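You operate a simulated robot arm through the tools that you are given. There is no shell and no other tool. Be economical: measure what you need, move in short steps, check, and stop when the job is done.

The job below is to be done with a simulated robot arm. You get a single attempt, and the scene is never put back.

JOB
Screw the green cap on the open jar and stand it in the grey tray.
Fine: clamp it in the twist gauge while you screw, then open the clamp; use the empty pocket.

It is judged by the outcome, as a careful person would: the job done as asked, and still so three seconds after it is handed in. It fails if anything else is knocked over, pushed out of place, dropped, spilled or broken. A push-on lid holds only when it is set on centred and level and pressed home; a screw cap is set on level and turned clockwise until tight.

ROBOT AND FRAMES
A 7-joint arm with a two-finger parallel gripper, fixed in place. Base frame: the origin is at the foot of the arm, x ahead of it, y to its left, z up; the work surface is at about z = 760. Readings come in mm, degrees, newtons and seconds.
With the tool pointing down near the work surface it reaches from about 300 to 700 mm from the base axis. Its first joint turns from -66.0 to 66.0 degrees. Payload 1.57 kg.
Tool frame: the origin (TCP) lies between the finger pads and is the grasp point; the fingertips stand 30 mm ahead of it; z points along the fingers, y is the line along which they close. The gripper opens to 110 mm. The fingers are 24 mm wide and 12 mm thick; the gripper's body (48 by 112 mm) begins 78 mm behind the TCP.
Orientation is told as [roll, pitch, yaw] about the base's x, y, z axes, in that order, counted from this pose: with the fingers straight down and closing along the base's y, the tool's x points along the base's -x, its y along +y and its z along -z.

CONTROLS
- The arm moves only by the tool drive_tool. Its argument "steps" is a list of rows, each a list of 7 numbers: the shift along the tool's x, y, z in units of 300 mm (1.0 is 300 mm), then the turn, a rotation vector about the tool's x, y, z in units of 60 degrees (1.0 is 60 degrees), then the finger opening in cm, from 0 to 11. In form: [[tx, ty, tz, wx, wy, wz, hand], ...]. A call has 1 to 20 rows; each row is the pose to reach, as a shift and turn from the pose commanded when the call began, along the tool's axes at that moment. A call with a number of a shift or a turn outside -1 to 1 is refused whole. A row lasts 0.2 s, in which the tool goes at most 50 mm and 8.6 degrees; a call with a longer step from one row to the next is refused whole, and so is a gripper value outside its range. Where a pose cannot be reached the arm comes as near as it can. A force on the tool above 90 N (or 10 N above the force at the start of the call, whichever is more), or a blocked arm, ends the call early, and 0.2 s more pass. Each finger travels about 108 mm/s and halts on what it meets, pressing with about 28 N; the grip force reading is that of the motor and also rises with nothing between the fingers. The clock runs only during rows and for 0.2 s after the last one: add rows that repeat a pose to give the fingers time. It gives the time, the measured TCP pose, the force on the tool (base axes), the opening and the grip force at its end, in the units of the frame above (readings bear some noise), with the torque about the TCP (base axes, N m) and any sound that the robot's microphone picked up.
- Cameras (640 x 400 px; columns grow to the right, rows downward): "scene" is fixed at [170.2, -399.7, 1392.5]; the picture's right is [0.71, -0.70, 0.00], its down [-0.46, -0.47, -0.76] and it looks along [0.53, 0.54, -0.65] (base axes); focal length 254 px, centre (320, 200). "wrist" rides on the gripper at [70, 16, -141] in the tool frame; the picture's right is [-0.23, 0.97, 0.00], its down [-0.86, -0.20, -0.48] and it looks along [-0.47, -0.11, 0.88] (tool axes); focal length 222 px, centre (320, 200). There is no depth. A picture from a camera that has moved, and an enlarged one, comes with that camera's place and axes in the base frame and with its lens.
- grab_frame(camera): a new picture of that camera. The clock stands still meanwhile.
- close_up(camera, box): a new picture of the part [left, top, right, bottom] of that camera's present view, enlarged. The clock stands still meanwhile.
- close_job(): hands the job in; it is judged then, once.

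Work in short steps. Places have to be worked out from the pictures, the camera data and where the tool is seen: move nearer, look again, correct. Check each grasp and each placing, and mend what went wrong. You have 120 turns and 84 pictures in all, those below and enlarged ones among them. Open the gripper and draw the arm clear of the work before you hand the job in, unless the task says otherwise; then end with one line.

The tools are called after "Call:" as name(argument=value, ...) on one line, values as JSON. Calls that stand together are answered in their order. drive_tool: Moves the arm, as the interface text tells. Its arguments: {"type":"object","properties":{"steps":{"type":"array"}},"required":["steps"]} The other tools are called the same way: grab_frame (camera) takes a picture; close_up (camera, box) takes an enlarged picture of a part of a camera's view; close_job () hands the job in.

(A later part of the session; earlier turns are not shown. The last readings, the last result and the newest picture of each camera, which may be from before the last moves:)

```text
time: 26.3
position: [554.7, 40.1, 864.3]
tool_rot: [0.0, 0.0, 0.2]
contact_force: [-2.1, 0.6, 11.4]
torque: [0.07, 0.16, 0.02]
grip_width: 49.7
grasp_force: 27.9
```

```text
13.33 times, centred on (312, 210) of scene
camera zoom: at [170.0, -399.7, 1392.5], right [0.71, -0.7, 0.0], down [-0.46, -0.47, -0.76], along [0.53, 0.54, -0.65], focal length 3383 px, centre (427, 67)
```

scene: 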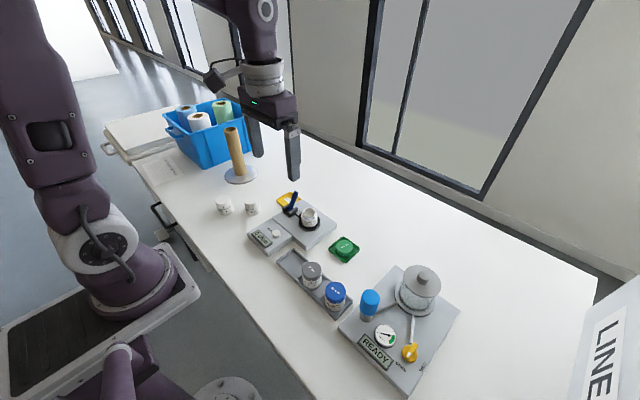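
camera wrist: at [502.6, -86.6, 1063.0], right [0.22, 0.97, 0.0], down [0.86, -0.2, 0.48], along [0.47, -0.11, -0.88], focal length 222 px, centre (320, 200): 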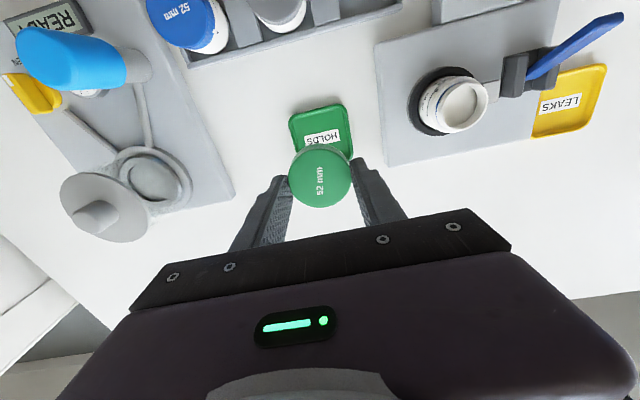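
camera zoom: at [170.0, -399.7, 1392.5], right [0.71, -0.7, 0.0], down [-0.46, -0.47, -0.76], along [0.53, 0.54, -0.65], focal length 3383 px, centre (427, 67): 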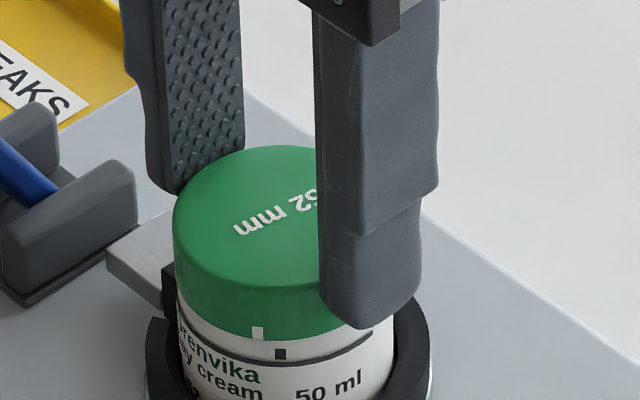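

Axial contact of 11 N: it's seated on the thread start. Now I turn clockwise (positive about the tool z) by 25° and check the forces.

Call:
drive_tool(steps=[[0, 0, 0.0005, 0, 0, 0.12, 4.6], [0, 0, 0.001, 0, 0, 0.25, 4.6], [0, 0, 0.001, 0, 0, 0.4, 4.6], [0, 0, 0.001, 0, 0, 0.4, 4.6]])

Call:
grab_frame(camera="scene")

```text
refused: row 3 steps farther than a row can; nothing moved
```

```text
40 pictures are left
```

scene: 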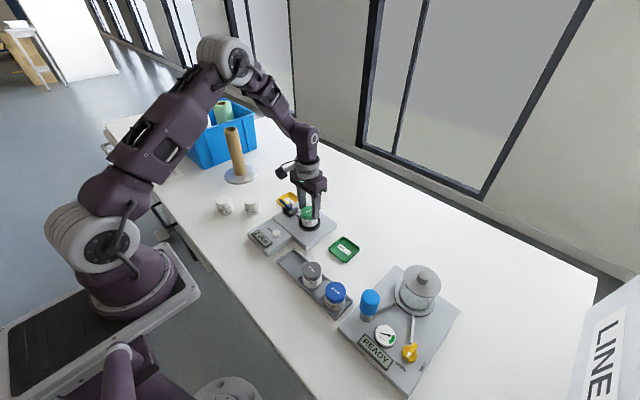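

The third step was too large, so nothing moved. Repeating with smaller turns.

Call:
drive_tool(steps=[[0, 0, 0.0005, 0, 0, 0.12, 4.6], [0, 0, 0.001, 0, 0, 0.24, 4.6], [0, 0, 0.001, 0, 0, 0.36, 4.6], [0, 0, 0.001, 0, 0, 0.36, 4.6]])

Call:
close_up(camera="scene", box=[240, 190, 352, 260])

```text
time: 27.3
position: [554.3, 41.2, 865.5]
tool_rot: [0.0, 0.0, -21.6]
contact_force: [3.5, -2.7, 8.0]
torque: [-0.09, -0.17, 0.0]
grip_width: 49.5
grasp_force: 28.0
```

```text
5.71 times, centred on (296, 225) of scene
camera zoom: at [170.2, -399.7, 1392.5], right [0.71, -0.7, 0.0], down [-0.46, -0.47, -0.76], along [0.53, 0.54, -0.65], focal length 1450 px, centre (457, 57)
```

zoom: 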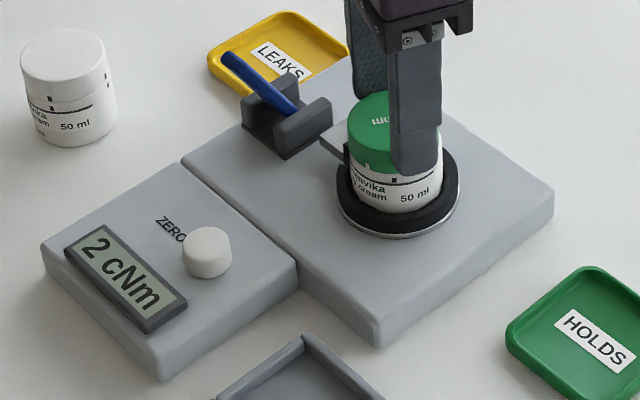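

The thread turns easily, the gauge shows 2 cNm, and lateral force is small. Continuing 55° more.

Call:
drive_tool(steps=[[0, 0, 0.0002, 0, 0, 0.13, 4.6], [0, 0, 0.0004, 0, 0, 0.26, 4.6], [0, 0, 0.0006, 0, 0, 0.39, 4.6], [0, 0, 0.0008, 0, 0, 0.52, 4.6], [0, 0, 0.001, 0, 0, 0.65, 4.6], [0, 0, 0.0015, 0, 0, 0.78, 4.6], [0, 0, 0.002, 0, 0, 0.9, 4.6], [0, 0, 0.002, 0, 0, 0.9, 4.6]])

Call:
close_up(camera="scene", box=[240, 190, 352, 260])

```text
time: 29.1
position: [555.3, 40.9, 863.6]
tool_rot: [0.0, 0.0, -75.6]
contact_force: [6.2, -3.9, 7.0]
torque: [-0.08, -0.37, 0.05]
grip_width: 49.6
grasp_force: 27.1
```

```text
5.71 times, centred on (296, 225) of scene
camera zoom: at [170.2, -399.8, 1392.5], right [0.71, -0.7, 0.0], down [-0.46, -0.47, -0.76], along [0.53, 0.54, -0.65], focal length 1450 px, centre (457, 57)
```

zoom: 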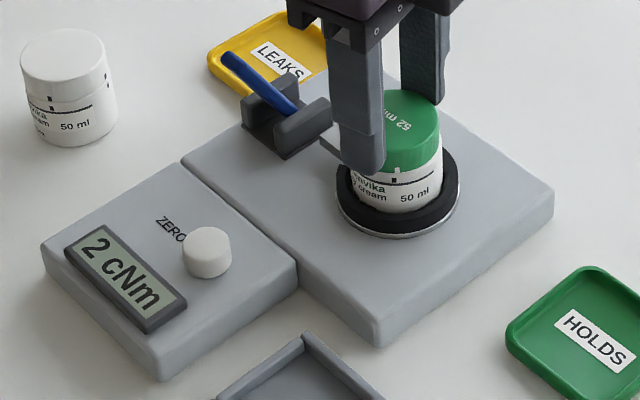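

Going well at yaw −76°. I'll relieve the small lateral force and carry on another 45°.

Call:
drive_tool(steps=[[-0.0023, 0.0022, 0.0004, 0, 0, 0.1, 4.6], [-0.0023, 0.0022, 0.0008, 0, 0, 0.23, 4.6], [-0.0023, 0.0022, 0.0012, 0, 0, 0.36, 4.6], [-0.0023, 0.0022, 0.0015, 0, 0, 0.49, 4.6], [-0.0023, 0.0022, 0.002, 0, 0, 0.62, 4.6], [-0.0023, 0.0022, 0.002, 0, 0, 0.75, 4.6], [-0.0023, 0.0022, 0.002, 0, 0, 0.75, 4.6]])

Call:
close_up(camera="scene", box=[240, 190, 352, 260])

```text
time: 30.7
position: [555.5, 39.1, 862.1]
tool_rot: [0.0, 0.0, -120.5]
contact_force: [-2.9, -0.1, 18.4]
torque: [0.04, 0.14, -0.01]
grip_width: 49.3
grasp_force: 27.7
```

```text
5.71 times, centred on (296, 225) of scene
camera zoom: at [169.8, -399.7, 1392.5], right [0.71, -0.7, 0.0], down [-0.46, -0.47, -0.76], along [0.53, 0.54, -0.65], focal length 1450 px, centre (457, 57)
```

zoom: 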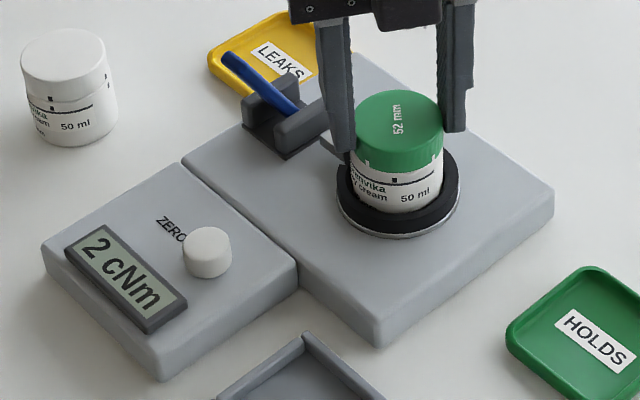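

Axial force reaches 18 N, so I stop feeding down. Turning on another 40°.

Call:
drive_tool(steps=[[0, 0, 0, 0, 0, 0.13, 4.6], [0, 0, 0, 0, 0, 0.26, 4.6], [0, 0, 0, 0, 0, 0.39, 4.6], [0, 0, 0, 0, 0, 0.52, 4.6], [0, 0, 0, 0, 0, 0.65, 4.6], [0, 0, 0, 0, 0, 0.65, 4.6]])

Call:
close_up(camera="scene", box=[240, 190, 352, 260])

```text
time: 32.1
position: [556.1, 39.7, 862.2]
tool_rot: [0.1, -0.1, -159.5]
contact_force: [-0.9, 1.5, 4.7]
torque: [0.07, -0.04, -0.04]
grip_width: 49.4
grasp_force: 28.1
```

```text
5.71 times, centred on (296, 225) of scene
camera zoom: at [170.1, -399.6, 1392.5], right [0.71, -0.7, 0.0], down [-0.46, -0.47, -0.76], along [0.53, 0.54, -0.65], focal length 1450 px, centre (457, 57)
```

zoom: 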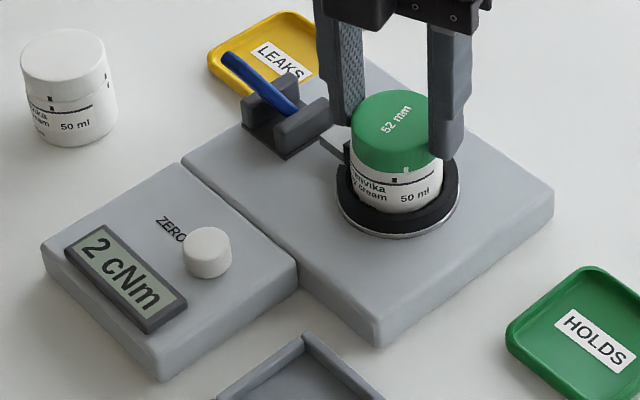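

Axial load fell to 5 N, so the thread is drawing down. Continuing 35° with a slight feed.

Call:
drive_tool(steps=[[0, 0, 0.0005, 0, 0, 0.12, 4.6], [0, 0, 0.001, 0, 0, 0.24, 4.6], [0, 0, 0.0015, 0, 0, 0.36, 4.6], [0, 0, 0.002, 0, 0, 0.48, 4.6], [0, 0, 0.002, 0, 0, 0.6, 4.6], [0, 0, 0.002, 0, 0, 0.6, 4.6]])

Call:
close_up(camera="scene", box=[240, 190, 352, 260])

```text
time: 33.5
position: [555.2, 39.6, 863.7]
tool_rot: [0.0, -0.1, 164.4]
contact_force: [-7.0, -3.1, 19.2]
torque: [-0.17, 0.29, 0.02]
grip_width: 49.4
grasp_force: 27.9
```

```text
5.71 times, centred on (296, 225) of scene
camera zoom: at [169.7, -399.8, 1392.5], right [0.71, -0.7, 0.0], down [-0.46, -0.47, -0.76], along [0.53, 0.54, -0.65], focal length 1450 px, centre (457, 57)
```

zoom: 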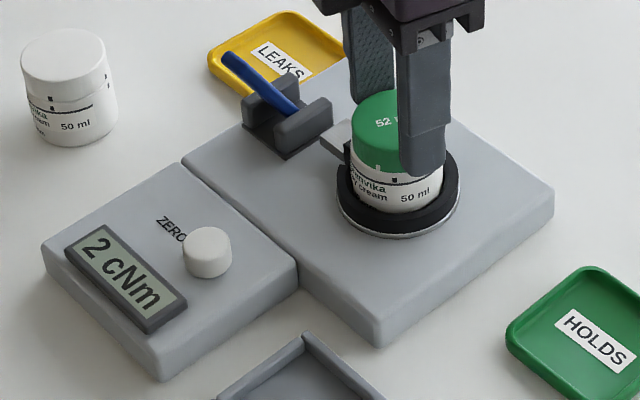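

The arm passes 180° with no limit. I'll trim the lateral offset and keep turning, 45° more.

Call:
drive_tool(steps=[[-0.0025, 0.0021, 0, 0, 0, 0.13, 4.6], [-0.0025, 0.0021, 0, 0, 0, 0.26, 4.6], [-0.0025, 0.0021, 0, 0, 0, 0.39, 4.6], [-0.0025, 0.0021, 0, 0, 0, 0.52, 4.6], [-0.0025, 0.0021, 0, 0, 0, 0.65, 4.6], [-0.0025, 0.0021, 0, 0, 0, 0.78, 4.6], [-0.0025, 0.0021, 0, 0, 0, 0.78, 4.6]])

Call:
close_up(camera="scene", box=[240, 190, 352, 260])

```text
time: 35.1
position: [553.9, 39.3, 860.9]
tool_rot: [0.0, -0.1, 149.0]
contact_force: [-3.0, 4.1, 0.3]
torque: [0.11, 0.08, 0.02]
grip_width: 49.3
grasp_force: 28.2
out of reach, approached as far as the arm can: row 3, 4, 5, 6, 7
```

```text
5.71 times, centred on (296, 225) of scene
camera zoom: at [170.2, -399.6, 1392.5], right [0.71, -0.7, 0.0], down [-0.46, -0.47, -0.76], along [0.53, 0.54, -0.65], focal length 1450 px, centre (457, 57)
```

zoom: 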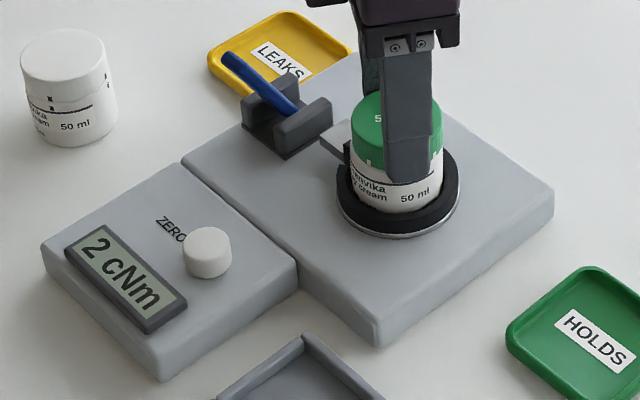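

Joint limit reached at yaw 149 (211° turned). I'll open, lift 25 mm clear, then rotate back to regrip.

Call:
drive_tool(steps=[[0, 0, 0, 0, 0, 0, 6.8], [0, 0, 0, 0, 0, 0, 6.8], [0, 0, -0.05, 0, 0, -0.13, 6.8], [0, 0, -0.1, 0, 0, -0.26, 6.8], [0, 0, -0.1, 0, 0, -0.39, 6.8], [0, 0, -0.1, 0, 0, -0.52, 6.8], [0, 0, -0.1, 0, 0, -0.65, 6.8], [0, 0, -0.1, 0, 0, -0.78, 6.8], [0, 0, -0.1, 0, 0, -0.9, 6.8]])

Call:
close_up(camera="scene", box=[272, 185, 352, 235])

```text
time: 37.1
position: [555.4, 40.1, 891.1]
tool_rot: [0.1, -0.1, -156.7]
contact_force: [0.6, 0.0, 0.9]
torque: [0.02, -0.01, 0.0]
grip_width: 68.0
grasp_force: 0.0
```

```text
8.00 times, centred on (312, 210) of scene
camera zoom: at [170.2, -399.7, 1392.5], right [0.71, -0.7, 0.0], down [-0.46, -0.47, -0.76], along [0.53, 0.54, -0.65], focal length 2030 px, centre (384, 120)
```

zoom: 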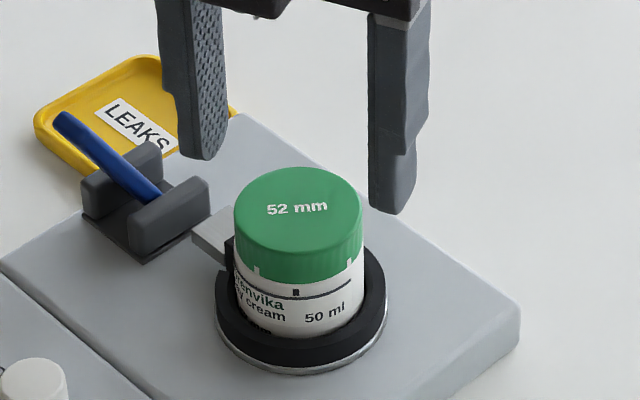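

Cap is level and threaded. Rotating back in 60° calls.

Call:
drive_tool(steps=[[0, 0, 0, 0, 0, -0.14, 6.8], [0, 0, 0, 0, 0, -0.28, 6.8], [0, 0, 0, 0, 0, -0.42, 6.8], [0, 0, 0, 0, 0, -0.56, 6.8], [0, 0, 0, 0, 0, -0.7, 6.8], [0, 0, 0, 0, 0, -0.84, 6.8], [0, 0, 0, 0, 0, -0.98, 6.8]])

Call:
drive_tool(steps=[[0, 0, 0, 0, 0, -0.14, 6.8], [0, 0, 0, 0, 0, -0.28, 6.8], [0, 0, 0, 0, 0, -0.42, 6.8], [0, 0, 0, 0, 0, -0.56, 6.8], [0, 0, 0, 0, 0, -0.7, 6.8], [0, 0, 0, 0, 0, -0.84, 6.8], [0, 0, 0, 0, 0, -0.98, 6.8]])

Call:
drive_tool(steps=[[0, 0, 0, 0, 0, -0.14, 6.8], [0, 0, 0, 0, 0, -0.28, 6.8], [0, 0, 0, 0, 0, -0.42, 6.8], [0, 0, 0, 0, 0, -0.56, 6.8], [0, 0, 0, 0, 0, -0.7, 6.8], [0, 0, 0, 0, 0, -0.84, 6.8], [0, 0, 0, 0, 0, -0.98, 6.8]])

Call:
drive_tool(steps=[[0, 0, 0, 0, 0, -0.14, 6.8], [0, 0, 0, 0, 0, -0.28, 6.8], [0, 0, 0, 0, 0, -0.42, 6.8], [0, 0, 0, 0, 0, -0.56, 6.8], [0, 0, 0, 0, 0, -0.7, 6.8], [0, 0, 0, 0, 0, -0.84, 6.8], [0, 0, 0, 0, 0, -0.98, 6.8]])

```text
time: 38.7
position: [555.4, 39.2, 892.8]
tool_rot: [-0.1, 0.0, -98.0]
contact_force: [0.6, 0.5, 0.4]
torque: [0.0, -0.01, 0.04]
grip_width: 68.0
grasp_force: 0.2
```

```text
time: 40.3
position: [556.5, 38.0, 893.4]
tool_rot: [0.1, -0.1, -39.2]
contact_force: [-0.4, 0.5, 0.3]
torque: [0.0, 0.0, 0.0]
grip_width: 68.4
grasp_force: 0.1
```

```text
time: 41.9
position: [555.6, 40.1, 893.1]
tool_rot: [0.0, 0.0, 19.6]
contact_force: [0.2, -0.1, 0.3]
torque: [0.01, 0.02, -0.01]
grip_width: 68.0
grasp_force: 0.0
```

```text
time: 43.5
position: [555.6, 38.9, 891.6]
tool_rot: [0.1, 0.0, 78.4]
contact_force: [0.0, -0.9, 0.3]
torque: [0.02, 0.02, -0.01]
grip_width: 67.8
grasp_force: 0.0
```

Yaw 78 gives about 290° of stroke. Lowering and regripping.

Call:
drive_tool(steps=[[0, 0, 0.04, 0, 0, 0, 6.8], [0, 0, 0.08, 0, 0, 0, 6.8], [0, 0, 0.1, 0, 0, 0, 6.8], [0, 0, 0.1, 0, 0, 0, 5.6], [0, 0, 0.1, 0, 0, 0, 4.6], [0, 0, 0.1, 0, 0, 0, 4.6], [0, 0, 0.1, 0, 0, 0, 4.6]])

Call:
close_up(camera="scene", box=[240, 185, 352, 255])

```text
time: 45.1
position: [555.1, 39.3, 860.5]
tool_rot: [0.1, 0.0, 78.3]
contact_force: [0.6, 0.2, -0.8]
torque: [0.0, 0.0, 0.01]
grip_width: 49.5
grasp_force: 27.5
```

```text
5.71 times, centred on (296, 220) of scene
camera zoom: at [170.2, -399.7, 1392.5], right [0.71, -0.7, 0.0], down [-0.46, -0.47, -0.76], along [0.53, 0.54, -0.65], focal length 1450 px, centre (457, 86)
```

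zoom: 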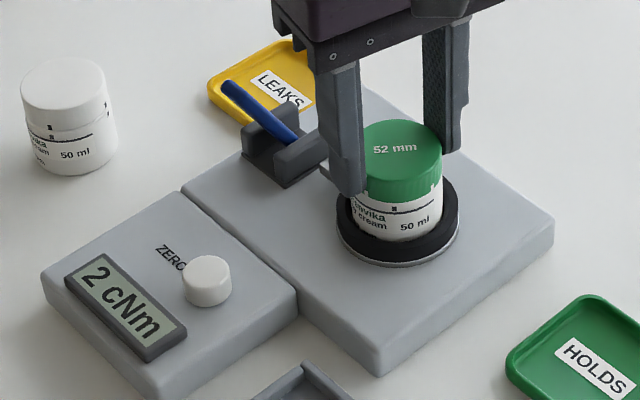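

Regripped cleanly with zero side force. Turning clockwise 55°.

Call:
drive_tool(steps=[[0, 0, 0, 0, 0, 0.13, 4.6], [0, 0, 0.0005, 0, 0, 0.26, 4.6], [0, 0, 0.001, 0, 0, 0.39, 4.6], [0, 0, 0.001, 0, 0, 0.52, 4.6], [0, 0, 0.0015, 0, 0, 0.65, 4.6], [0, 0, 0.002, 0, 0, 0.78, 4.6], [0, 0, 0.002, 0, 0, 0.9, 4.6], [0, 0, 0.002, 0, 0, 0.9, 4.6]])

Call:
close_up(camera="scene", box=[240, 185, 352, 255])

```text
time: 46.9
position: [553.9, 39.9, 860.4]
tool_rot: [0.1, -0.1, 24.1]
contact_force: [-0.4, 1.4, 0.9]
torque: [-0.01, 0.01, 0.0]
grip_width: 49.6
grasp_force: 28.2
```

```text
5.71 times, centred on (296, 220) of scene
camera zoom: at [170.2, -399.7, 1392.5], right [0.71, -0.7, 0.0], down [-0.46, -0.47, -0.76], along [0.53, 0.54, -0.65], focal length 1450 px, centre (457, 86)
```

zoom: 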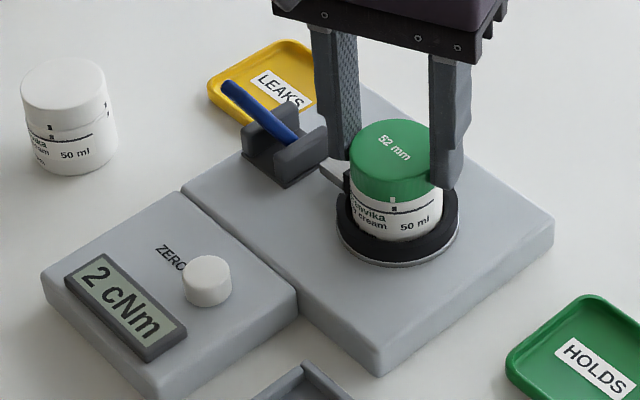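

Still 2 cNm. Another 55°.

Call:
drive_tool(steps=[[0, 0, 0.0005, 0, 0, 0.13, 4.6], [0, 0, 0.001, 0, 0, 0.26, 4.6], [0, 0, 0.001, 0, 0, 0.39, 4.6], [0, 0, 0.0015, 0, 0, 0.52, 4.6], [0, 0, 0.002, 0, 0, 0.65, 4.6], [0, 0, 0.002, 0, 0, 0.78, 4.6], [0, 0, 0.002, 0, 0, 0.9, 4.6], [0, 0, 0.002, 0, 0, 0.9, 4.6]])

Call:
close_up(camera="scene", box=[240, 185, 352, 255])

```text
time: 48.7
position: [553.7, 39.0, 862.2]
tool_rot: [0.0, 0.0, -29.9]
contact_force: [0.9, 0.6, -0.7]
torque: [0.04, -0.01, 0.0]
grip_width: 49.5
grasp_force: 28.0
```

```text
5.71 times, centred on (296, 220) of scene
camera zoom: at [170.2, -399.6, 1392.5], right [0.71, -0.7, 0.0], down [-0.46, -0.47, -0.76], along [0.53, 0.54, -0.65], focal length 1450 px, centre (457, 86)
```

zoom: 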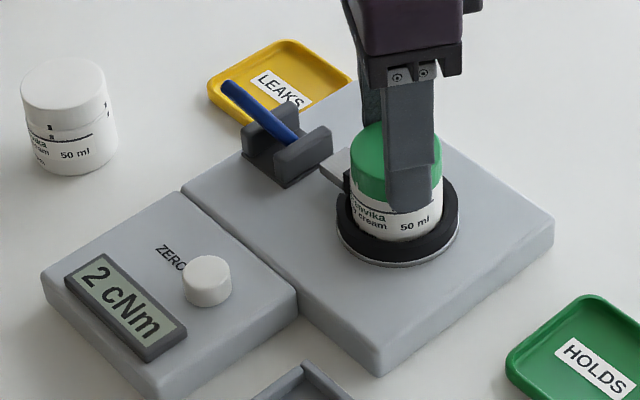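

Continuing another 55°, still at low torque.

Call:
drive_tool(steps=[[0, 0, 0.0005, 0, 0, 0.13, 4.6], [0, 0, 0.001, 0, 0, 0.26, 4.6], [0, 0, 0.0015, 0, 0, 0.39, 4.6], [0, 0, 0.002, 0, 0, 0.52, 4.6], [0, 0, 0.0025, 0, 0, 0.65, 4.6], [0, 0, 0.003, 0, 0, 0.78, 4.6], [0, 0, 0.003, 0, 0, 0.9, 4.6], [0, 0, 0.003, 0, 0, 0.9, 4.6]])

Call:
close_up(camera="scene", box=[240, 185, 352, 255])

```text
time: 50.5
position: [555.3, 39.2, 861.5]
tool_rot: [0.2, 0.0, -83.9]
contact_force: [1.2, 0.0, 24.2]
torque: [-0.03, -0.02, -0.04]
grip_width: 49.6
grasp_force: 28.1
```

```text
5.71 times, centred on (296, 220) of scene
camera zoom: at [169.8, -399.7, 1392.5], right [0.71, -0.7, 0.0], down [-0.46, -0.47, -0.76], along [0.53, 0.54, -0.65], focal length 1450 px, centre (457, 86)
```

zoom: 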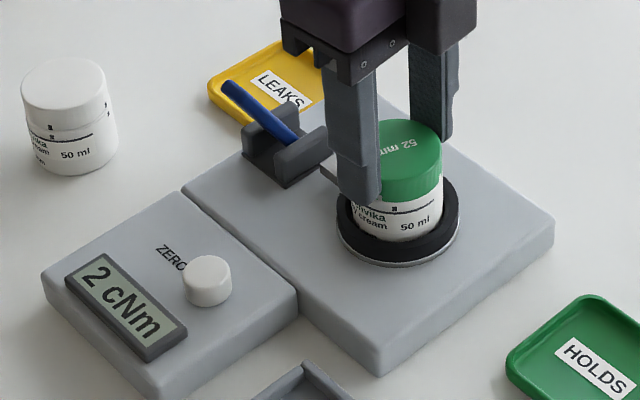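

Downward force is 24 N, so no more feed. Turning 50° and reading.

Call:
drive_tool(steps=[[0, 0, -0.001, 0, 0, 0.13, 4.6], [0, 0, -0.001, 0, 0, 0.26, 4.6], [0, 0, -0.001, 0, 0, 0.39, 4.6], [0, 0, -0.001, 0, 0, 0.52, 4.6], [0, 0, -0.001, 0, 0, 0.65, 4.6], [0, 0, -0.001, 0, 0, 0.78, 4.6], [0, 0, -0.001, 0, 0, 0.78, 4.6]])

Call:
close_up(camera="scene", box=[240, 185, 352, 255])

```text
time: 52.1
position: [554.7, 39.9, 860.7]
tool_rot: [0.0, 0.0, -130.7]
contact_force: [1.1, -1.3, 2.3]
torque: [-0.06, -0.09, -0.02]
grip_width: 49.2
grasp_force: 27.5
```

```text
5.71 times, centred on (296, 220) of scene
camera zoom: at [170.2, -399.7, 1392.5], right [0.71, -0.7, 0.0], down [-0.46, -0.47, -0.76], along [0.53, 0.54, -0.65], focal length 1450 px, centre (457, 86)
```

zoom: 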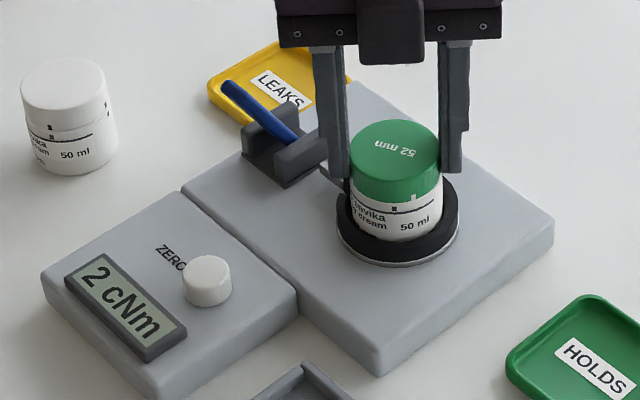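

Cap sits visibly lower and nearly level with the jar's line. Turning on.

Call:
drive_tool(steps=[[0, 0, 0, 0, 0, 0.13, 4.6], [0, 0, 0.0005, 0, 0, 0.26, 4.6], [0, 0, 0.001, 0, 0, 0.39, 4.6], [0, 0, 0.001, 0, 0, 0.52, 4.6], [0, 0, 0.001, 0, 0, 0.65, 4.6], [0, 0, 0.001, 0, 0, 0.78, 4.6], [0, 0, 0.001, 0, 0, 0.78, 4.6]])

Call:
close_up(camera="scene", box=[240, 185, 352, 255])

```text
time: 53.7
position: [554.4, 39.7, 859.7]
tool_rot: [0.0, -0.1, -177.5]
contact_force: [0.5, -0.3, -0.8]
torque: [-0.01, 0.0, 0.04]
grip_width: 49.2
grasp_force: 28.1
```

```text
5.71 times, centred on (296, 220) of scene
camera zoom: at [170.2, -399.7, 1392.5], right [0.71, -0.7, 0.0], down [-0.46, -0.47, -0.76], along [0.53, 0.54, -0.65], focal length 1450 px, centre (457, 86)
```

zoom: 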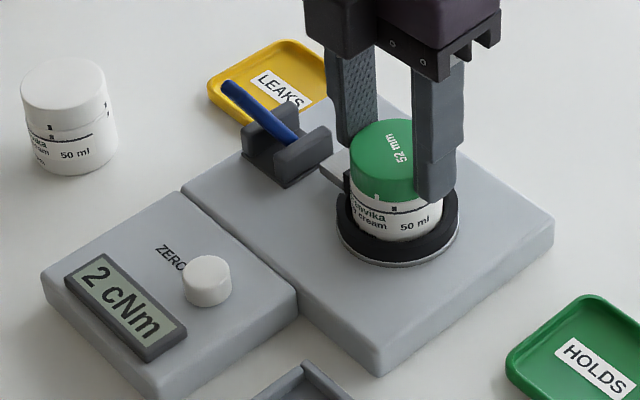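

Using the last 30° of this stroke, then releasing and rotating back.

Call:
drive_tool(steps=[[0, 0, 0, 0, 0, 0.13, 4.6], [0, 0, 0.001, 0, 0, 0.26, 4.6], [0, 0, 0.001, 0, 0, 0.39, 4.6], [0, 0, 0.001, 0, 0, 0.5, 4.6], [0, 0, 0.001, 0, 0, 0.5, 4.6]])

Call:
drive_tool(steps=[[0, 0, 0, 0, 0, 0, 6.8], [0, 0, 0, 0, 0, 0, 6.8], [0, 0, -0.05, 0, 0, -0.14, 6.8], [0, 0, -0.1, 0, 0, -0.28, 6.8], [0, 0, -0.1, 0, 0, -0.42, 6.8], [0, 0, -0.1, 0, 0, -0.56, 6.8], [0, 0, -0.1, 0, 0, -0.7, 6.8], [0, 0, -0.1, 0, 0, -0.84, 6.8], [0, 0, -0.1, 0, 0, -0.98, 6.8]])

Call:
close_up(camera="scene", box=[272, 185, 352, 235])

Call:
drive_tool(steps=[[0, 0, 0, 0, 0, -0.14, 6.8], [0, 0, 0, 0, 0, -0.28, 6.8], [0, 0, 0, 0, 0, -0.42, 6.8], [0, 0, 0, 0, 0, -0.56, 6.8], [0, 0, 0, 0, 0, -0.7, 6.8], [0, 0, 0, 0, 0, -0.84, 6.8], [0, 0, 0, 0, 0, -0.98, 6.8]])

Call:
drive_tool(steps=[[0, 0, 0, 0, 0, -0.14, 6.8], [0, 0, 0, 0, 0, -0.28, 6.8], [0, 0, 0, 0, 0, -0.42, 6.8], [0, 0, 0, 0, 0, -0.56, 6.8], [0, 0, 0, 0, 0, -0.7, 6.8], [0, 0, 0, 0, 0, -0.84, 6.8], [0, 0, 0, 0, 0, -0.98, 6.8]])

Call:
drive_tool(steps=[[0, 0, 0, 0, 0, -0.14, 6.8], [0, 0, 0, 0, 0, -0.28, 6.8], [0, 0, 0, 0, 0, -0.42, 6.8], [0, 0, 0, 0, 0, -0.56, 6.8], [0, 0, 0, 0, 0, -0.7, 6.8], [0, 0, 0, 0, 0, -0.84, 6.8], [0, 0, 0, 0, 0, -0.98, 6.8]])

Call:
drive_tool(steps=[[0, 0, 0, 0, 0, -0.14, 6.8], [0, 0, 0, 0, 0, -0.28, 6.8], [0, 0, 0, 0, 0, -0.42, 6.8], [0, 0, 0, 0, 0, -0.56, 6.8], [0, 0, 0, 0, 0, -0.7, 6.8], [0, 0, 0, 0, 0, -0.84, 6.8], [0, 0, 0, 0, 0, -0.98, 6.8]])

```text
time: 54.9
position: [554.4, 40.6, 859.7]
tool_rot: [0.0, 0.0, 152.6]
contact_force: [-1.1, 0.3, -0.4]
torque: [-0.01, -0.01, 0.01]
grip_width: 49.3
grasp_force: 28.2
```

```text
time: 56.9
position: [554.7, 39.3, 888.4]
tool_rot: [0.0, -0.1, -148.4]
contact_force: [0.8, 0.0, 0.7]
torque: [0.03, -0.02, -0.01]
grip_width: 67.9
grasp_force: 0.0
```

```text
8.00 times, centred on (312, 210) of scene
camera zoom: at [170.2, -399.7, 1392.5], right [0.71, -0.7, 0.0], down [-0.46, -0.47, -0.76], along [0.53, 0.54, -0.65], focal length 2030 px, centre (384, 120)
```

zoom: 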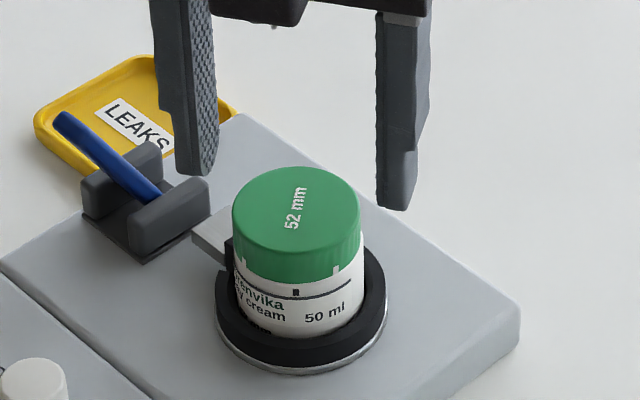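

```text
time: 58.5
position: [554.2, 40.5, 889.7]
tool_rot: [0.0, 0.0, -89.6]
contact_force: [0.1, 0.2, -0.6]
torque: [0.02, -0.02, 0.04]
grip_width: 68.1
grasp_force: 0.0
```

```text
time: 60.1
position: [555.2, 38.8, 889.8]
tool_rot: [0.0, 0.1, -30.8]
contact_force: [0.6, 0.5, 0.0]
torque: [0.02, 0.02, -0.02]
grip_width: 68.2
grasp_force: 0.1
```

```text
time: 61.7
position: [555.8, 39.3, 888.9]
tool_rot: [-0.1, 0.0, 28.0]
contact_force: [0.1, -0.5, -0.7]
torque: [0.02, -0.04, -0.02]
grip_width: 68.1
grasp_force: 0.1
```

```text
time: 63.3
position: [554.8, 38.8, 889.3]
tool_rot: [0.0, 0.0, 86.8]
contact_force: [-0.3, 0.0, -0.6]
torque: [0.02, 0.0, 0.02]
grip_width: 68.1
grasp_force: 0.0
```

Comparing to the sealed jars in the tray tells how low a tight cap should sit. Zooming on both.

Call:
close_up(camera="scene", box=[292, 255, 352, 315])

Call:
close_up(camera="scene", box=[286, 200, 334, 236])

```text
6.67 times, centred on (322, 285) of scene
camera zoom: at [170.2, -399.7, 1392.5], right [0.71, -0.7, 0.0], down [-0.46, -0.47, -0.76], along [0.53, 0.54, -0.65], focal length 1692 px, centre (307, -367)
```

zoom: 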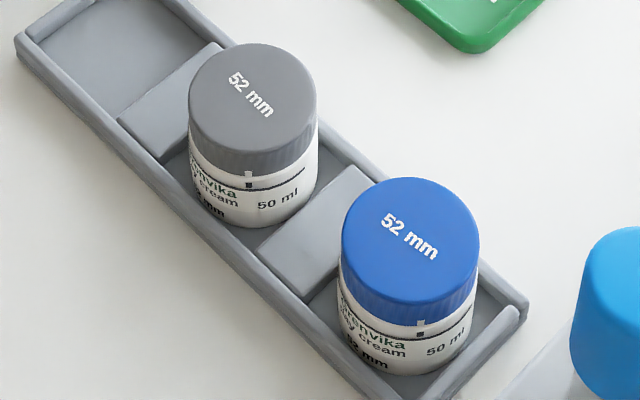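

```text
11.11 times, centred on (310, 218) of scene
camera zoom: at [170.2, -399.7, 1392.5], right [0.71, -0.7, 0.0], down [-0.46, -0.47, -0.76], along [0.53, 0.54, -0.65], focal length 2819 px, centre (431, 0)
```

zoom: 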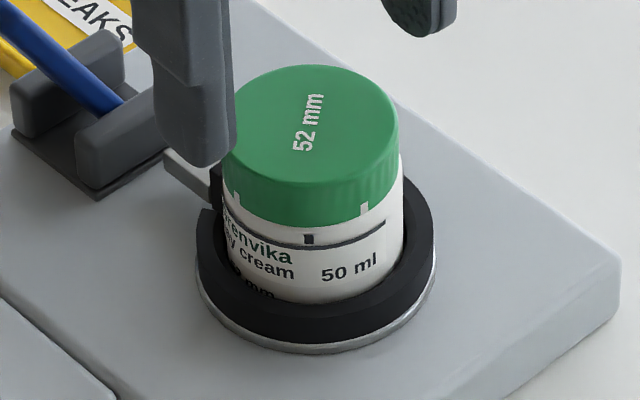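

Cap height now matches the tight jars, and their cap tick lines up with the jar tick; ours needs about 40° more. Regripping and turning in small steps to feel the torque.

Call:
drive_tool(steps=[[0, 0, 0.04, 0, 0, 0, 6.8], [0, 0, 0.08, 0, 0, 0, 6.8], [0, 0, 0.1, 0, 0, 0, 6.8], [0, 0, 0.1, 0, 0, 0, 5.6], [0, 0, 0.1, 0, 0, 0, 4.6], [0, 0, 0.1, 0, 0, 0, 4.6], [0, 0, 0.1, 0, 0, 0, 4.6]])

Call:
drive_tool(steps=[[0, 0, 0.0005, 0, 0, 0.13, 4.6], [0, 0, 0.001, 0, 0, 0.26, 4.6], [0, 0, 0.001, 0, 0, 0.4, 4.6], [0, 0, 0.001, 0, 0, 0.4, 4.6]])

Call:
close_up(camera="scene", box=[240, 185, 352, 255])

```text
time: 64.9
position: [554.7, 39.2, 860.9]
tool_rot: [0.0, 0.0, 86.6]
contact_force: [-0.4, 0.1, -0.4]
torque: [0.0, -0.06, 0.0]
grip_width: 49.7
grasp_force: 28.1
```

```text
time: 65.9
position: [554.0, 39.1, 858.6]
tool_rot: [0.1, -0.1, 62.6]
contact_force: [2.2, -0.4, 3.9]
torque: [-0.05, -0.07, 0.01]
grip_width: 49.5
grasp_force: 28.3
```

```text
5.71 times, centred on (296, 220) of scene
camera zoom: at [170.2, -399.7, 1392.5], right [0.71, -0.7, 0.0], down [-0.46, -0.47, -0.76], along [0.53, 0.54, -0.65], focal length 1450 px, centre (457, 86)
```

zoom: 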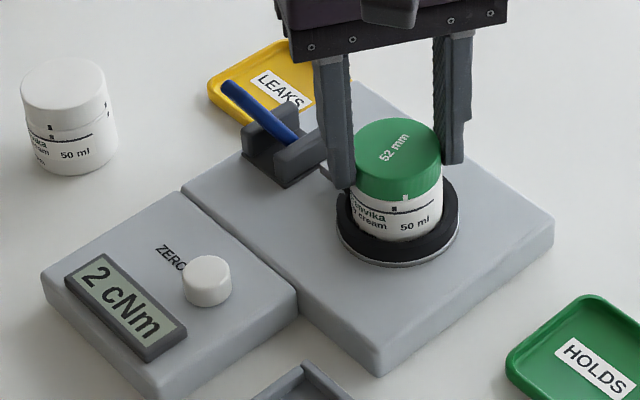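

Still 2 cNm. Turning further, 54°.

Call:
drive_tool(steps=[[0, 0, 0, 0, 0, 0.13, 4.6], [0, 0, 0.0005, 0, 0, 0.26, 4.6], [0, 0, 0.0005, 0, 0, 0.39, 4.6], [0, 0, 0.001, 0, 0, 0.52, 4.6], [0, 0, 0.001, 0, 0, 0.65, 4.6], [0, 0, 0.001, 0, 0, 0.78, 4.6], [0, 0, 0.001, 0, 0, 0.9, 4.6], [0, 0, 0.001, 0, 0, 0.9, 4.6]])

Call:
close_up(camera="scene", box=[240, 185, 352, 255])

```text
time: 67.7
position: [553.8, 40.0, 859.1]
tool_rot: [0.0, 0.0, 8.5]
contact_force: [-6.1, 1.7, 16.9]
torque: [0.03, 0.23, 0.04]
grip_width: 49.4
grasp_force: 28.2
```

```text
5.71 times, centred on (296, 220) of scene
camera zoom: at [169.8, -399.7, 1392.5], right [0.71, -0.7, 0.0], down [-0.46, -0.47, -0.76], along [0.53, 0.54, -0.65], focal length 1450 px, centre (457, 86)
```

zoom: 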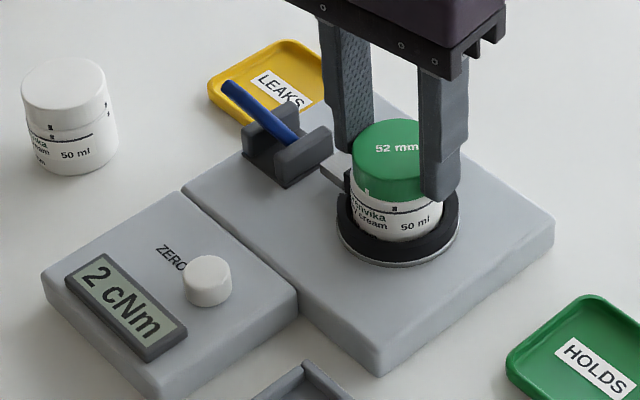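

Torque remains 2 cNm after a full extra turn, so I must check the height carefully against a tight jar.

Call:
close_up(camera="scene", box=[296, 202, 328, 232])

Call:
close_up(camera="scene", box=[316, 278, 356, 316])

```text
13.33 times, centred on (312, 217) of scene
camera zoom: at [169.8, -399.7, 1392.5], right [0.71, -0.7, 0.0], down [-0.46, -0.47, -0.76], along [0.53, 0.54, -0.65], focal length 3383 px, centre (427, -27)
```

zoom: 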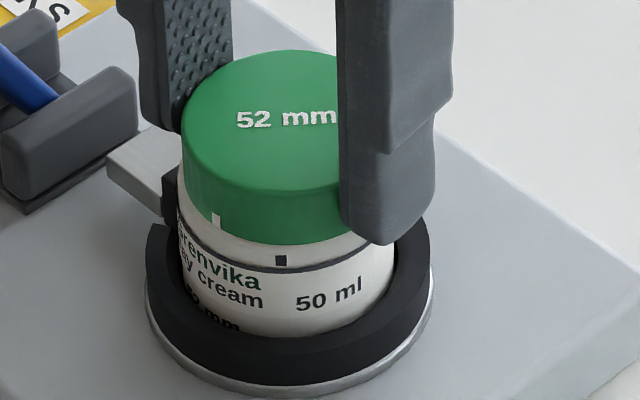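

```text
10.53 times, centred on (336, 297) of scene
camera zoom: at [169.8, -399.7, 1392.5], right [0.71, -0.7, 0.0], down [-0.46, -0.47, -0.76], along [0.53, 0.54, -0.65], focal length 2671 px, centre (152, -821)
```

zoom: 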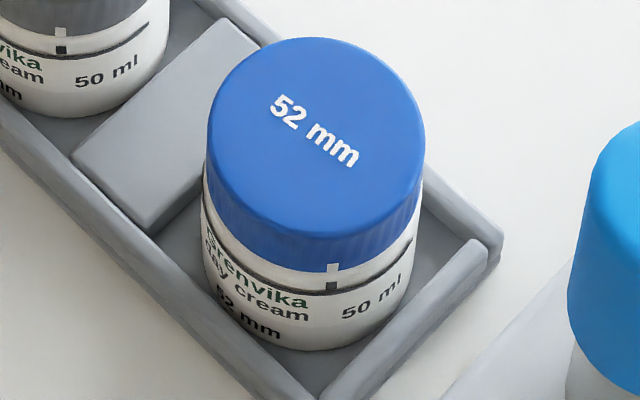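

The cap sits as low as a tight one but has not moved vertically since it was set on and turns freely, so the thread may not have caught. Test: pull up gently 2 mm and read the force.

Call:
drive_tool(steps=[[0, 0, -0.003, 0, 0, 0, 4.6], [0, 0, -0.006, 0, 0, 0, 4.6], [0, 0, -0.006, 0, 0, 0, 4.6]])

```text
time: 68.5
position: [555.0, 38.4, 860.6]
tool_rot: [0.1, 0.1, 8.6]
contact_force: [-3.1, 4.1, -2.9]
torque: [0.07, 0.1, 0.03]
grip_width: 49.3
grasp_force: 27.6
```

Call:
drive_tool(steps=[[0, 0, -0.003, 0, 0, 0, 4.6], [0, 0, -0.006, 0, 0, 0, 4.6], [0, 0, -0.006, 0, 0, 0, 4.6]])

Call:
close_up(camera="scene", box=[296, 202, 328, 232])

```text
time: 69.3
position: [554.8, 38.5, 862.4]
tool_rot: [0.1, 0.0, 8.6]
contact_force: [-2.2, 3.7, -0.7]
torque: [0.08, 0.08, -0.03]
grip_width: 49.5
grasp_force: 27.7
```

```text
13.33 times, centred on (312, 217) of scene
camera zoom: at [170.1, -399.6, 1392.5], right [0.71, -0.7, 0.0], down [-0.46, -0.47, -0.76], along [0.53, 0.54, -0.65], focal length 3383 px, centre (427, -27)
```

zoom: 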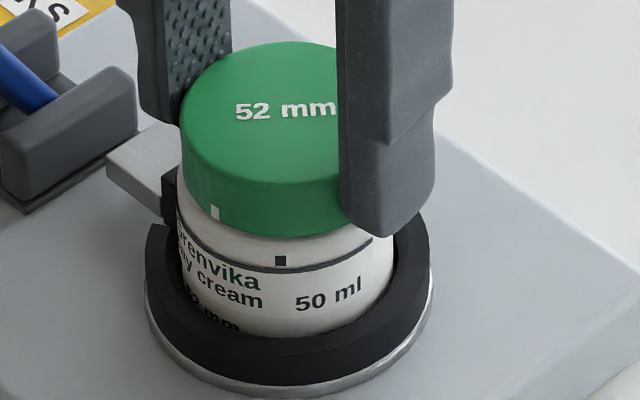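

The cap lifts freely, so the thread hasn't caught. I'll centre it precisely by probing sideways, moving 1 mm −x and +y.

Call:
drive_tool(steps=[[0.0014, 0.0019, 0, 0, 0, 0, 4.6], [0.0028, 0.0038, 0, 0, 0, 0, 4.6], [0.0028, 0.0038, 0, 0, 0, 0, 4.6]])

Call:
drive_tool(steps=[[0.0014, 0.0019, 0, 0, 0, 0, 4.6], [0.0028, 0.0038, 0, 0, 0, 0, 4.6], [0.0028, 0.0038, 0, 0, 0, 0, 4.6]])

```text
time: 70.1
position: [554.7, 40.2, 861.6]
tool_rot: [0.0, 0.0, 8.6]
contact_force: [-0.7, -0.6, 0.9]
torque: [-0.02, -0.01, 0.02]
grip_width: 49.4
grasp_force: 27.9
```

```text
time: 70.9
position: [553.2, 41.0, 861.7]
tool_rot: [-0.1, 0.0, 8.7]
contact_force: [2.2, -2.3, -0.5]
torque: [-0.08, -0.04, 0.01]
grip_width: 49.4
grasp_force: 27.8
```

Symmetric: centre is the previous point. I'll go back there and lower 3.5 mm while turning clockwise, so the thread can catch on the way down.

Call:
drive_tool(steps=[[-0.0028, -0.0038, 0, 0, 0, 0, 4.6], [-0.0028, -0.0038, 0, 0, 0, 0, 4.6]])

Call:
drive_tool(steps=[[0, 0, 0.002, 0, 0, 0.13, 4.6], [0, 0, 0.004, 0, 0, 0.26, 4.6], [0, 0, 0.006, 0, 0, 0.39, 4.6], [0, 0, 0.008, 0, 0, 0.52, 4.6], [0, 0, 0.01, 0, 0, 0.65, 4.6], [0, 0, 0.012, 0, 0, 0.78, 4.6], [0, 0, 0.013, 0, 0, 0.9, 4.6], [0, 0, 0.013, 0, 0, 0.9, 4.6]])

Call:
close_up(camera="scene", box=[240, 185, 352, 255])

```text
time: 71.5
position: [552.9, 41.3, 861.5]
tool_rot: [0.0, 0.0, 8.6]
contact_force: [0.2, -0.1, -1.1]
torque: [-0.01, -0.02, 0.0]
grip_width: 49.3
grasp_force: 28.1
```

```text
time: 73.3
position: [555.3, 39.6, 858.9]
tool_rot: [0.1, 0.0, -45.5]
contact_force: [0.7, 0.6, 17.4]
torque: [-0.07, 0.07, 0.01]
grip_width: 49.2
grasp_force: 28.0
```

```text
5.71 times, centred on (296, 220) of scene
camera zoom: at [169.9, -399.7, 1392.5], right [0.71, -0.7, 0.0], down [-0.46, -0.47, -0.76], along [0.53, 0.54, -0.65], focal length 1450 px, centre (457, 86)
```

zoom: 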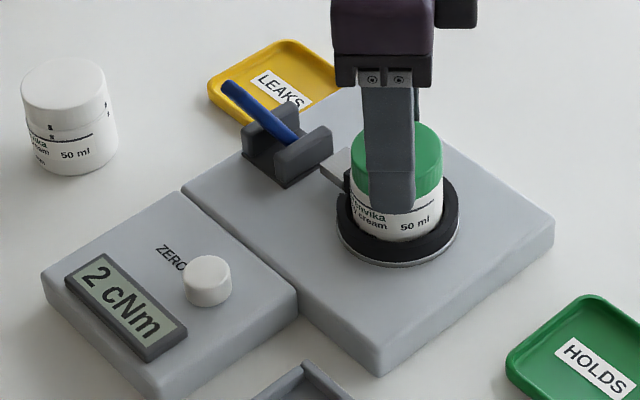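

Centred, pressing at 17 N. Turning on clockwise with this press.

Call:
drive_tool(steps=[[0, 0, 0.0005, 0, 0, 0.13, 4.6], [0, 0, 0.001, 0, 0, 0.26, 4.6], [0, 0, 0.001, 0, 0, 0.39, 4.6], [0, 0, 0.0015, 0, 0, 0.52, 4.6], [0, 0, 0.0015, 0, 0, 0.65, 4.6], [0, 0, 0.002, 0, 0, 0.78, 4.6], [0, 0, 0.002, 0, 0, 0.9, 4.6], [0, 0, 0.002, 0, 0, 0.9, 4.6]])

Call:
drive_tool(steps=[[0, 0, 0.0005, 0, 0, 0.13, 4.6], [0, 0, 0.001, 0, 0, 0.26, 4.6], [0, 0, 0.001, 0, 0, 0.39, 4.6], [0, 0, 0.0015, 0, 0, 0.52, 4.6], [0, 0, 0.0015, 0, 0, 0.65, 4.6], [0, 0, 0.002, 0, 0, 0.78, 4.6], [0, 0, 0.002, 0, 0, 0.9, 4.6], [0, 0, 0.002, 0, 0, 0.9, 4.6]])

Call:
close_up(camera="scene", box=[240, 185, 352, 255])

```text
time: 75.1
position: [552.6, 40.8, 857.9]
tool_rot: [0.1, 0.1, -99.5]
contact_force: [8.9, 7.7, 25.2]
torque: [0.18, -0.51, 0.16]
grip_width: 49.9
grasp_force: 28.1
```

```text
time: 76.9
position: [554.0, 39.4, 858.1]
tool_rot: [0.0, -0.1, -153.5]
contact_force: [16.8, 3.7, 19.3]
torque: [0.11, -0.55, 0.05]
grip_width: 49.6
grasp_force: 28.1
```

```text
5.71 times, centred on (296, 220) of scene
camera zoom: at [170.2, -399.6, 1392.5], right [0.71, -0.7, 0.0], down [-0.46, -0.47, -0.76], along [0.53, 0.54, -0.65], focal length 1450 px, centre (457, 86)
```

zoom: 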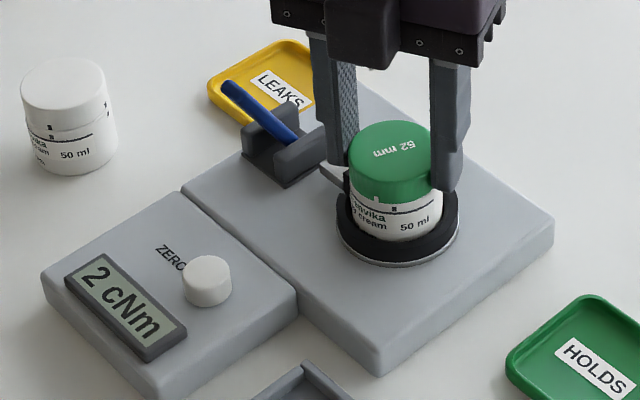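

Side force built up because the cap is held about 1.4 mm off the turning axis. I'll open, shift +x 1.4 mm onto the neck axis, raise 3 mm and regrip.

Call:
drive_tool(steps=[[0, 0, 0, 0, 0, 0, 6.2], [0, 0, 0, 0, 0, 0, 6.2], [0.0043, 0.0018, -0.01, 0, 0, 0, 6.2], [0.0043, 0.0018, -0.01, 0, 0, 0, 5.4], [0.0043, 0.0018, -0.01, 0, 0, 0, 4.6], [0.0043, 0.0018, -0.01, 0, 0, 0, 4.6], [0.0043, 0.0018, -0.01, 0, 0, 0, 4.6]])

Call:
close_up(camera="scene", box=[240, 185, 352, 255])

```text
time: 78.5
position: [554.6, 39.9, 861.2]
tool_rot: [-0.1, 0.0, -153.4]
contact_force: [-1.0, -0.5, 0.1]
torque: [0.01, -0.02, -0.01]
grip_width: 49.4
grasp_force: 27.9
```

```text
5.71 times, centred on (296, 220) of scene
camera zoom: at [170.2, -399.7, 1392.5], right [0.71, -0.7, 0.0], down [-0.46, -0.47, -0.76], along [0.53, 0.54, -0.65], focal length 1450 px, centre (457, 86)
```

zoom: 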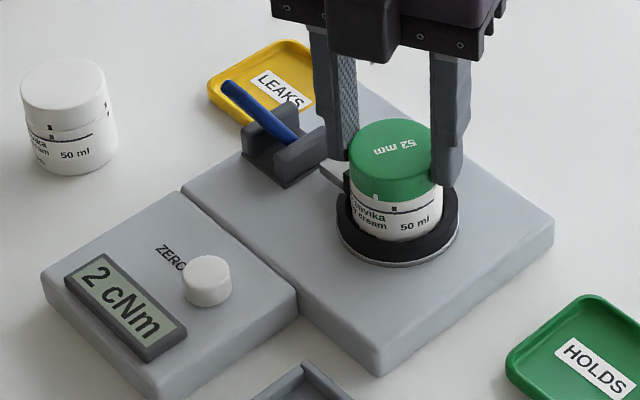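

Regripped with no side load (the gauge is peak-hold at 2). Now I turn counter-clockwise under light press to find the thread start, watching for a drop or a click.

Call:
drive_tool(steps=[[0, 0, 0.0015, 0, 0, 0, 4.6], [0, 0, 0.0015, 0, 0, -0.14, 4.6], [0, 0, 0.0015, 0, 0, -0.28, 4.6], [0, 0, 0.0015, 0, 0, -0.42, 4.6], [0, 0, 0.0015, 0, 0, -0.56, 4.6], [0, 0, 0.0015, 0, 0, -0.7, 4.6], [0, 0, 0.0015, 0, 0, -0.84, 4.6], [0, 0, 0.0015, 0, 0, -0.98, 4.6]])

Call:
drive_tool(steps=[[0, 0, 0, 0, 0, -0.14, 4.6], [0, 0, 0, 0, 0, -0.28, 4.6], [0, 0, 0, 0, 0, -0.42, 4.6], [0, 0, 0, 0, 0, -0.56, 4.6], [0, 0, 0, 0, 0, -0.7, 4.6], [0, 0, 0, 0, 0, -0.84, 4.6], [0, 0, 0, 0, 0, -0.98, 4.6]])

```text
time: 80.3
position: [556.5, 39.3, 859.7]
tool_rot: [0.0, -0.1, -94.5]
contact_force: [2.4, -1.4, 11.8]
torque: [-0.06, -0.14, -0.12]
grip_width: 49.4
grasp_force: 27.4
```

```text
time: 81.9
position: [556.3, 41.3, 860.5]
tool_rot: [0.0, 0.2, -35.6]
contact_force: [-2.9, -2.7, 0.0]
torque: [-0.02, 0.1, -0.05]
grip_width: 49.4
grasp_force: 28.7
```

Press dropped to 0 and no click yet. Re-pressing slightly and continuing counter-clockwise.

Call:
drive_tool(steps=[[0, 0, 0.001, 0, 0, 0, 4.6], [0, 0, 0.0015, 0, 0, -0.14, 4.6], [0, 0, 0.0015, 0, 0, -0.28, 4.6], [0, 0, 0.0015, 0, 0, -0.42, 4.6], [0, 0, 0.0015, 0, 0, -0.56, 4.6], [0, 0, 0.0015, 0, 0, -0.7, 4.6], [0, 0, 0.0015, 0, 0, -0.84, 4.6], [0, 0, 0.0015, 0, 0, -0.98, 4.6]])

Call:
close_up(camera="scene", box=[240, 185, 352, 255])

Call:
drive_tool(steps=[[0, 0, 0.001, 0, 0, -0.14, 4.6], [0, 0, 0.001, 0, 0, -0.28, 4.6], [0, 0, 0.001, 0, 0, -0.42, 4.6], [0, 0, 0.001, 0, 0, -0.56, 4.6], [0, 0, 0.001, 0, 0, -0.7, 4.6], [0, 0, 0.001, 0, 0, -0.84, 4.6], [0, 0, 0.001, 0, 0, -0.98, 4.6]])

```text
time: 83.7
position: [554.8, 40.4, 859.8]
tool_rot: [0.0, -0.1, 23.2]
contact_force: [-1.5, -1.1, 2.6]
torque: [-0.04, 0.09, -0.05]
grip_width: 49.2
grasp_force: 28.4
```

```text
5.71 times, centred on (296, 220) of scene
camera zoom: at [170.1, -399.7, 1392.5], right [0.71, -0.7, 0.0], down [-0.46, -0.47, -0.76], along [0.53, 0.54, -0.65], focal length 1450 px, centre (457, 86)
```

zoom: 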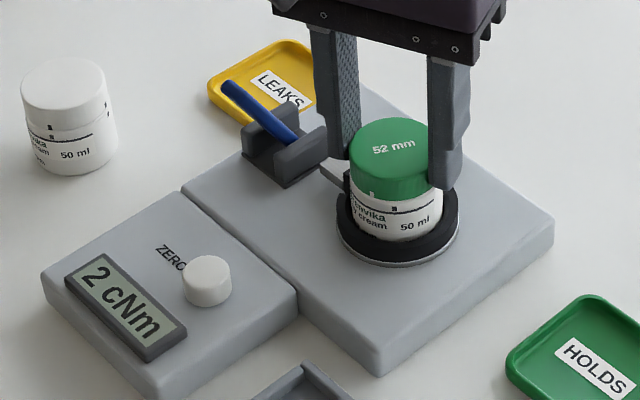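

```text
time: 85.3
position: [554.1, 41.8, 859.0]
tool_rot: [0.1, 0.0, 82.1]
contact_force: [0.4, -2.2, 0.9]
torque: [-0.05, -0.05, -0.04]
grip_width: 49.3
grasp_force: 27.2
```

Back at yaw 82, centred. Now pressing and turning clockwise again.

Call:
drive_tool(steps=[[0, 0, 0.002, 0, 0, 0, 4.6], [0, 0, 0.003, 0, 0, 0.14, 4.6], [0, 0, 0.003, 0, 0, 0.28, 4.6], [0, 0, 0.003, 0, 0, 0.42, 4.6], [0, 0, 0.003, 0, 0, 0.56, 4.6], [0, 0, 0.003, 0, 0, 0.7, 4.6], [0, 0, 0.003, 0, 0, 0.84, 4.6], [0, 0, 0.003, 0, 0, 0.98, 4.6]])

Call:
drive_tool(steps=[[0, 0, 0.001, 0, 0, 0.14, 4.6], [0, 0, 0.001, 0, 0, 0.28, 4.6], [0, 0, 0.001, 0, 0, 0.42, 4.6], [0, 0, 0.001, 0, 0, 0.56, 4.6], [0, 0, 0.001, 0, 0, 0.7, 4.6], [0, 0, 0.001, 0, 0, 0.84, 4.6], [0, 0, 0.001, 0, 0, 0.98, 4.6]])

Call:
close_up(camera="scene", box=[240, 185, 352, 255])

```text
time: 87.1
position: [555.8, 42.1, 858.8]
tool_rot: [0.0, -0.1, 22.9]
contact_force: [1.6, -1.2, 24.8]
torque: [-0.07, -0.08, 0.23]
grip_width: 49.2
grasp_force: 28.5
```

```text
time: 88.7
position: [556.4, 39.2, 858.4]
tool_rot: [0.0, -0.1, -35.9]
contact_force: [-2.0, -0.2, 19.9]
torque: [-0.07, 0.02, 0.26]
grip_width: 49.7
grasp_force: 28.3
```

```text
5.71 times, centred on (296, 220) of scene
camera zoom: at [169.8, -399.7, 1392.5], right [0.71, -0.7, 0.0], down [-0.46, -0.47, -0.76], along [0.53, 0.54, -0.65], focal length 1450 px, centre (457, 86)
```

zoom: 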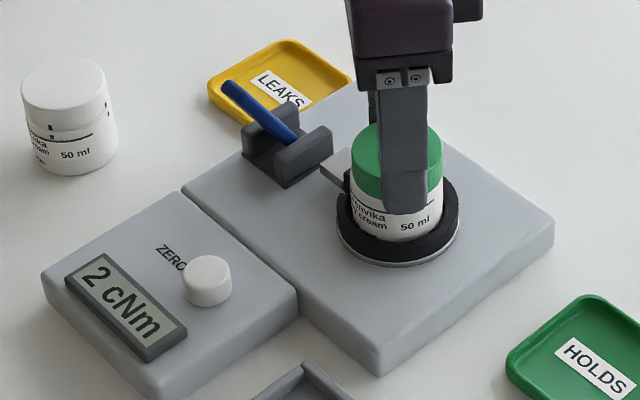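

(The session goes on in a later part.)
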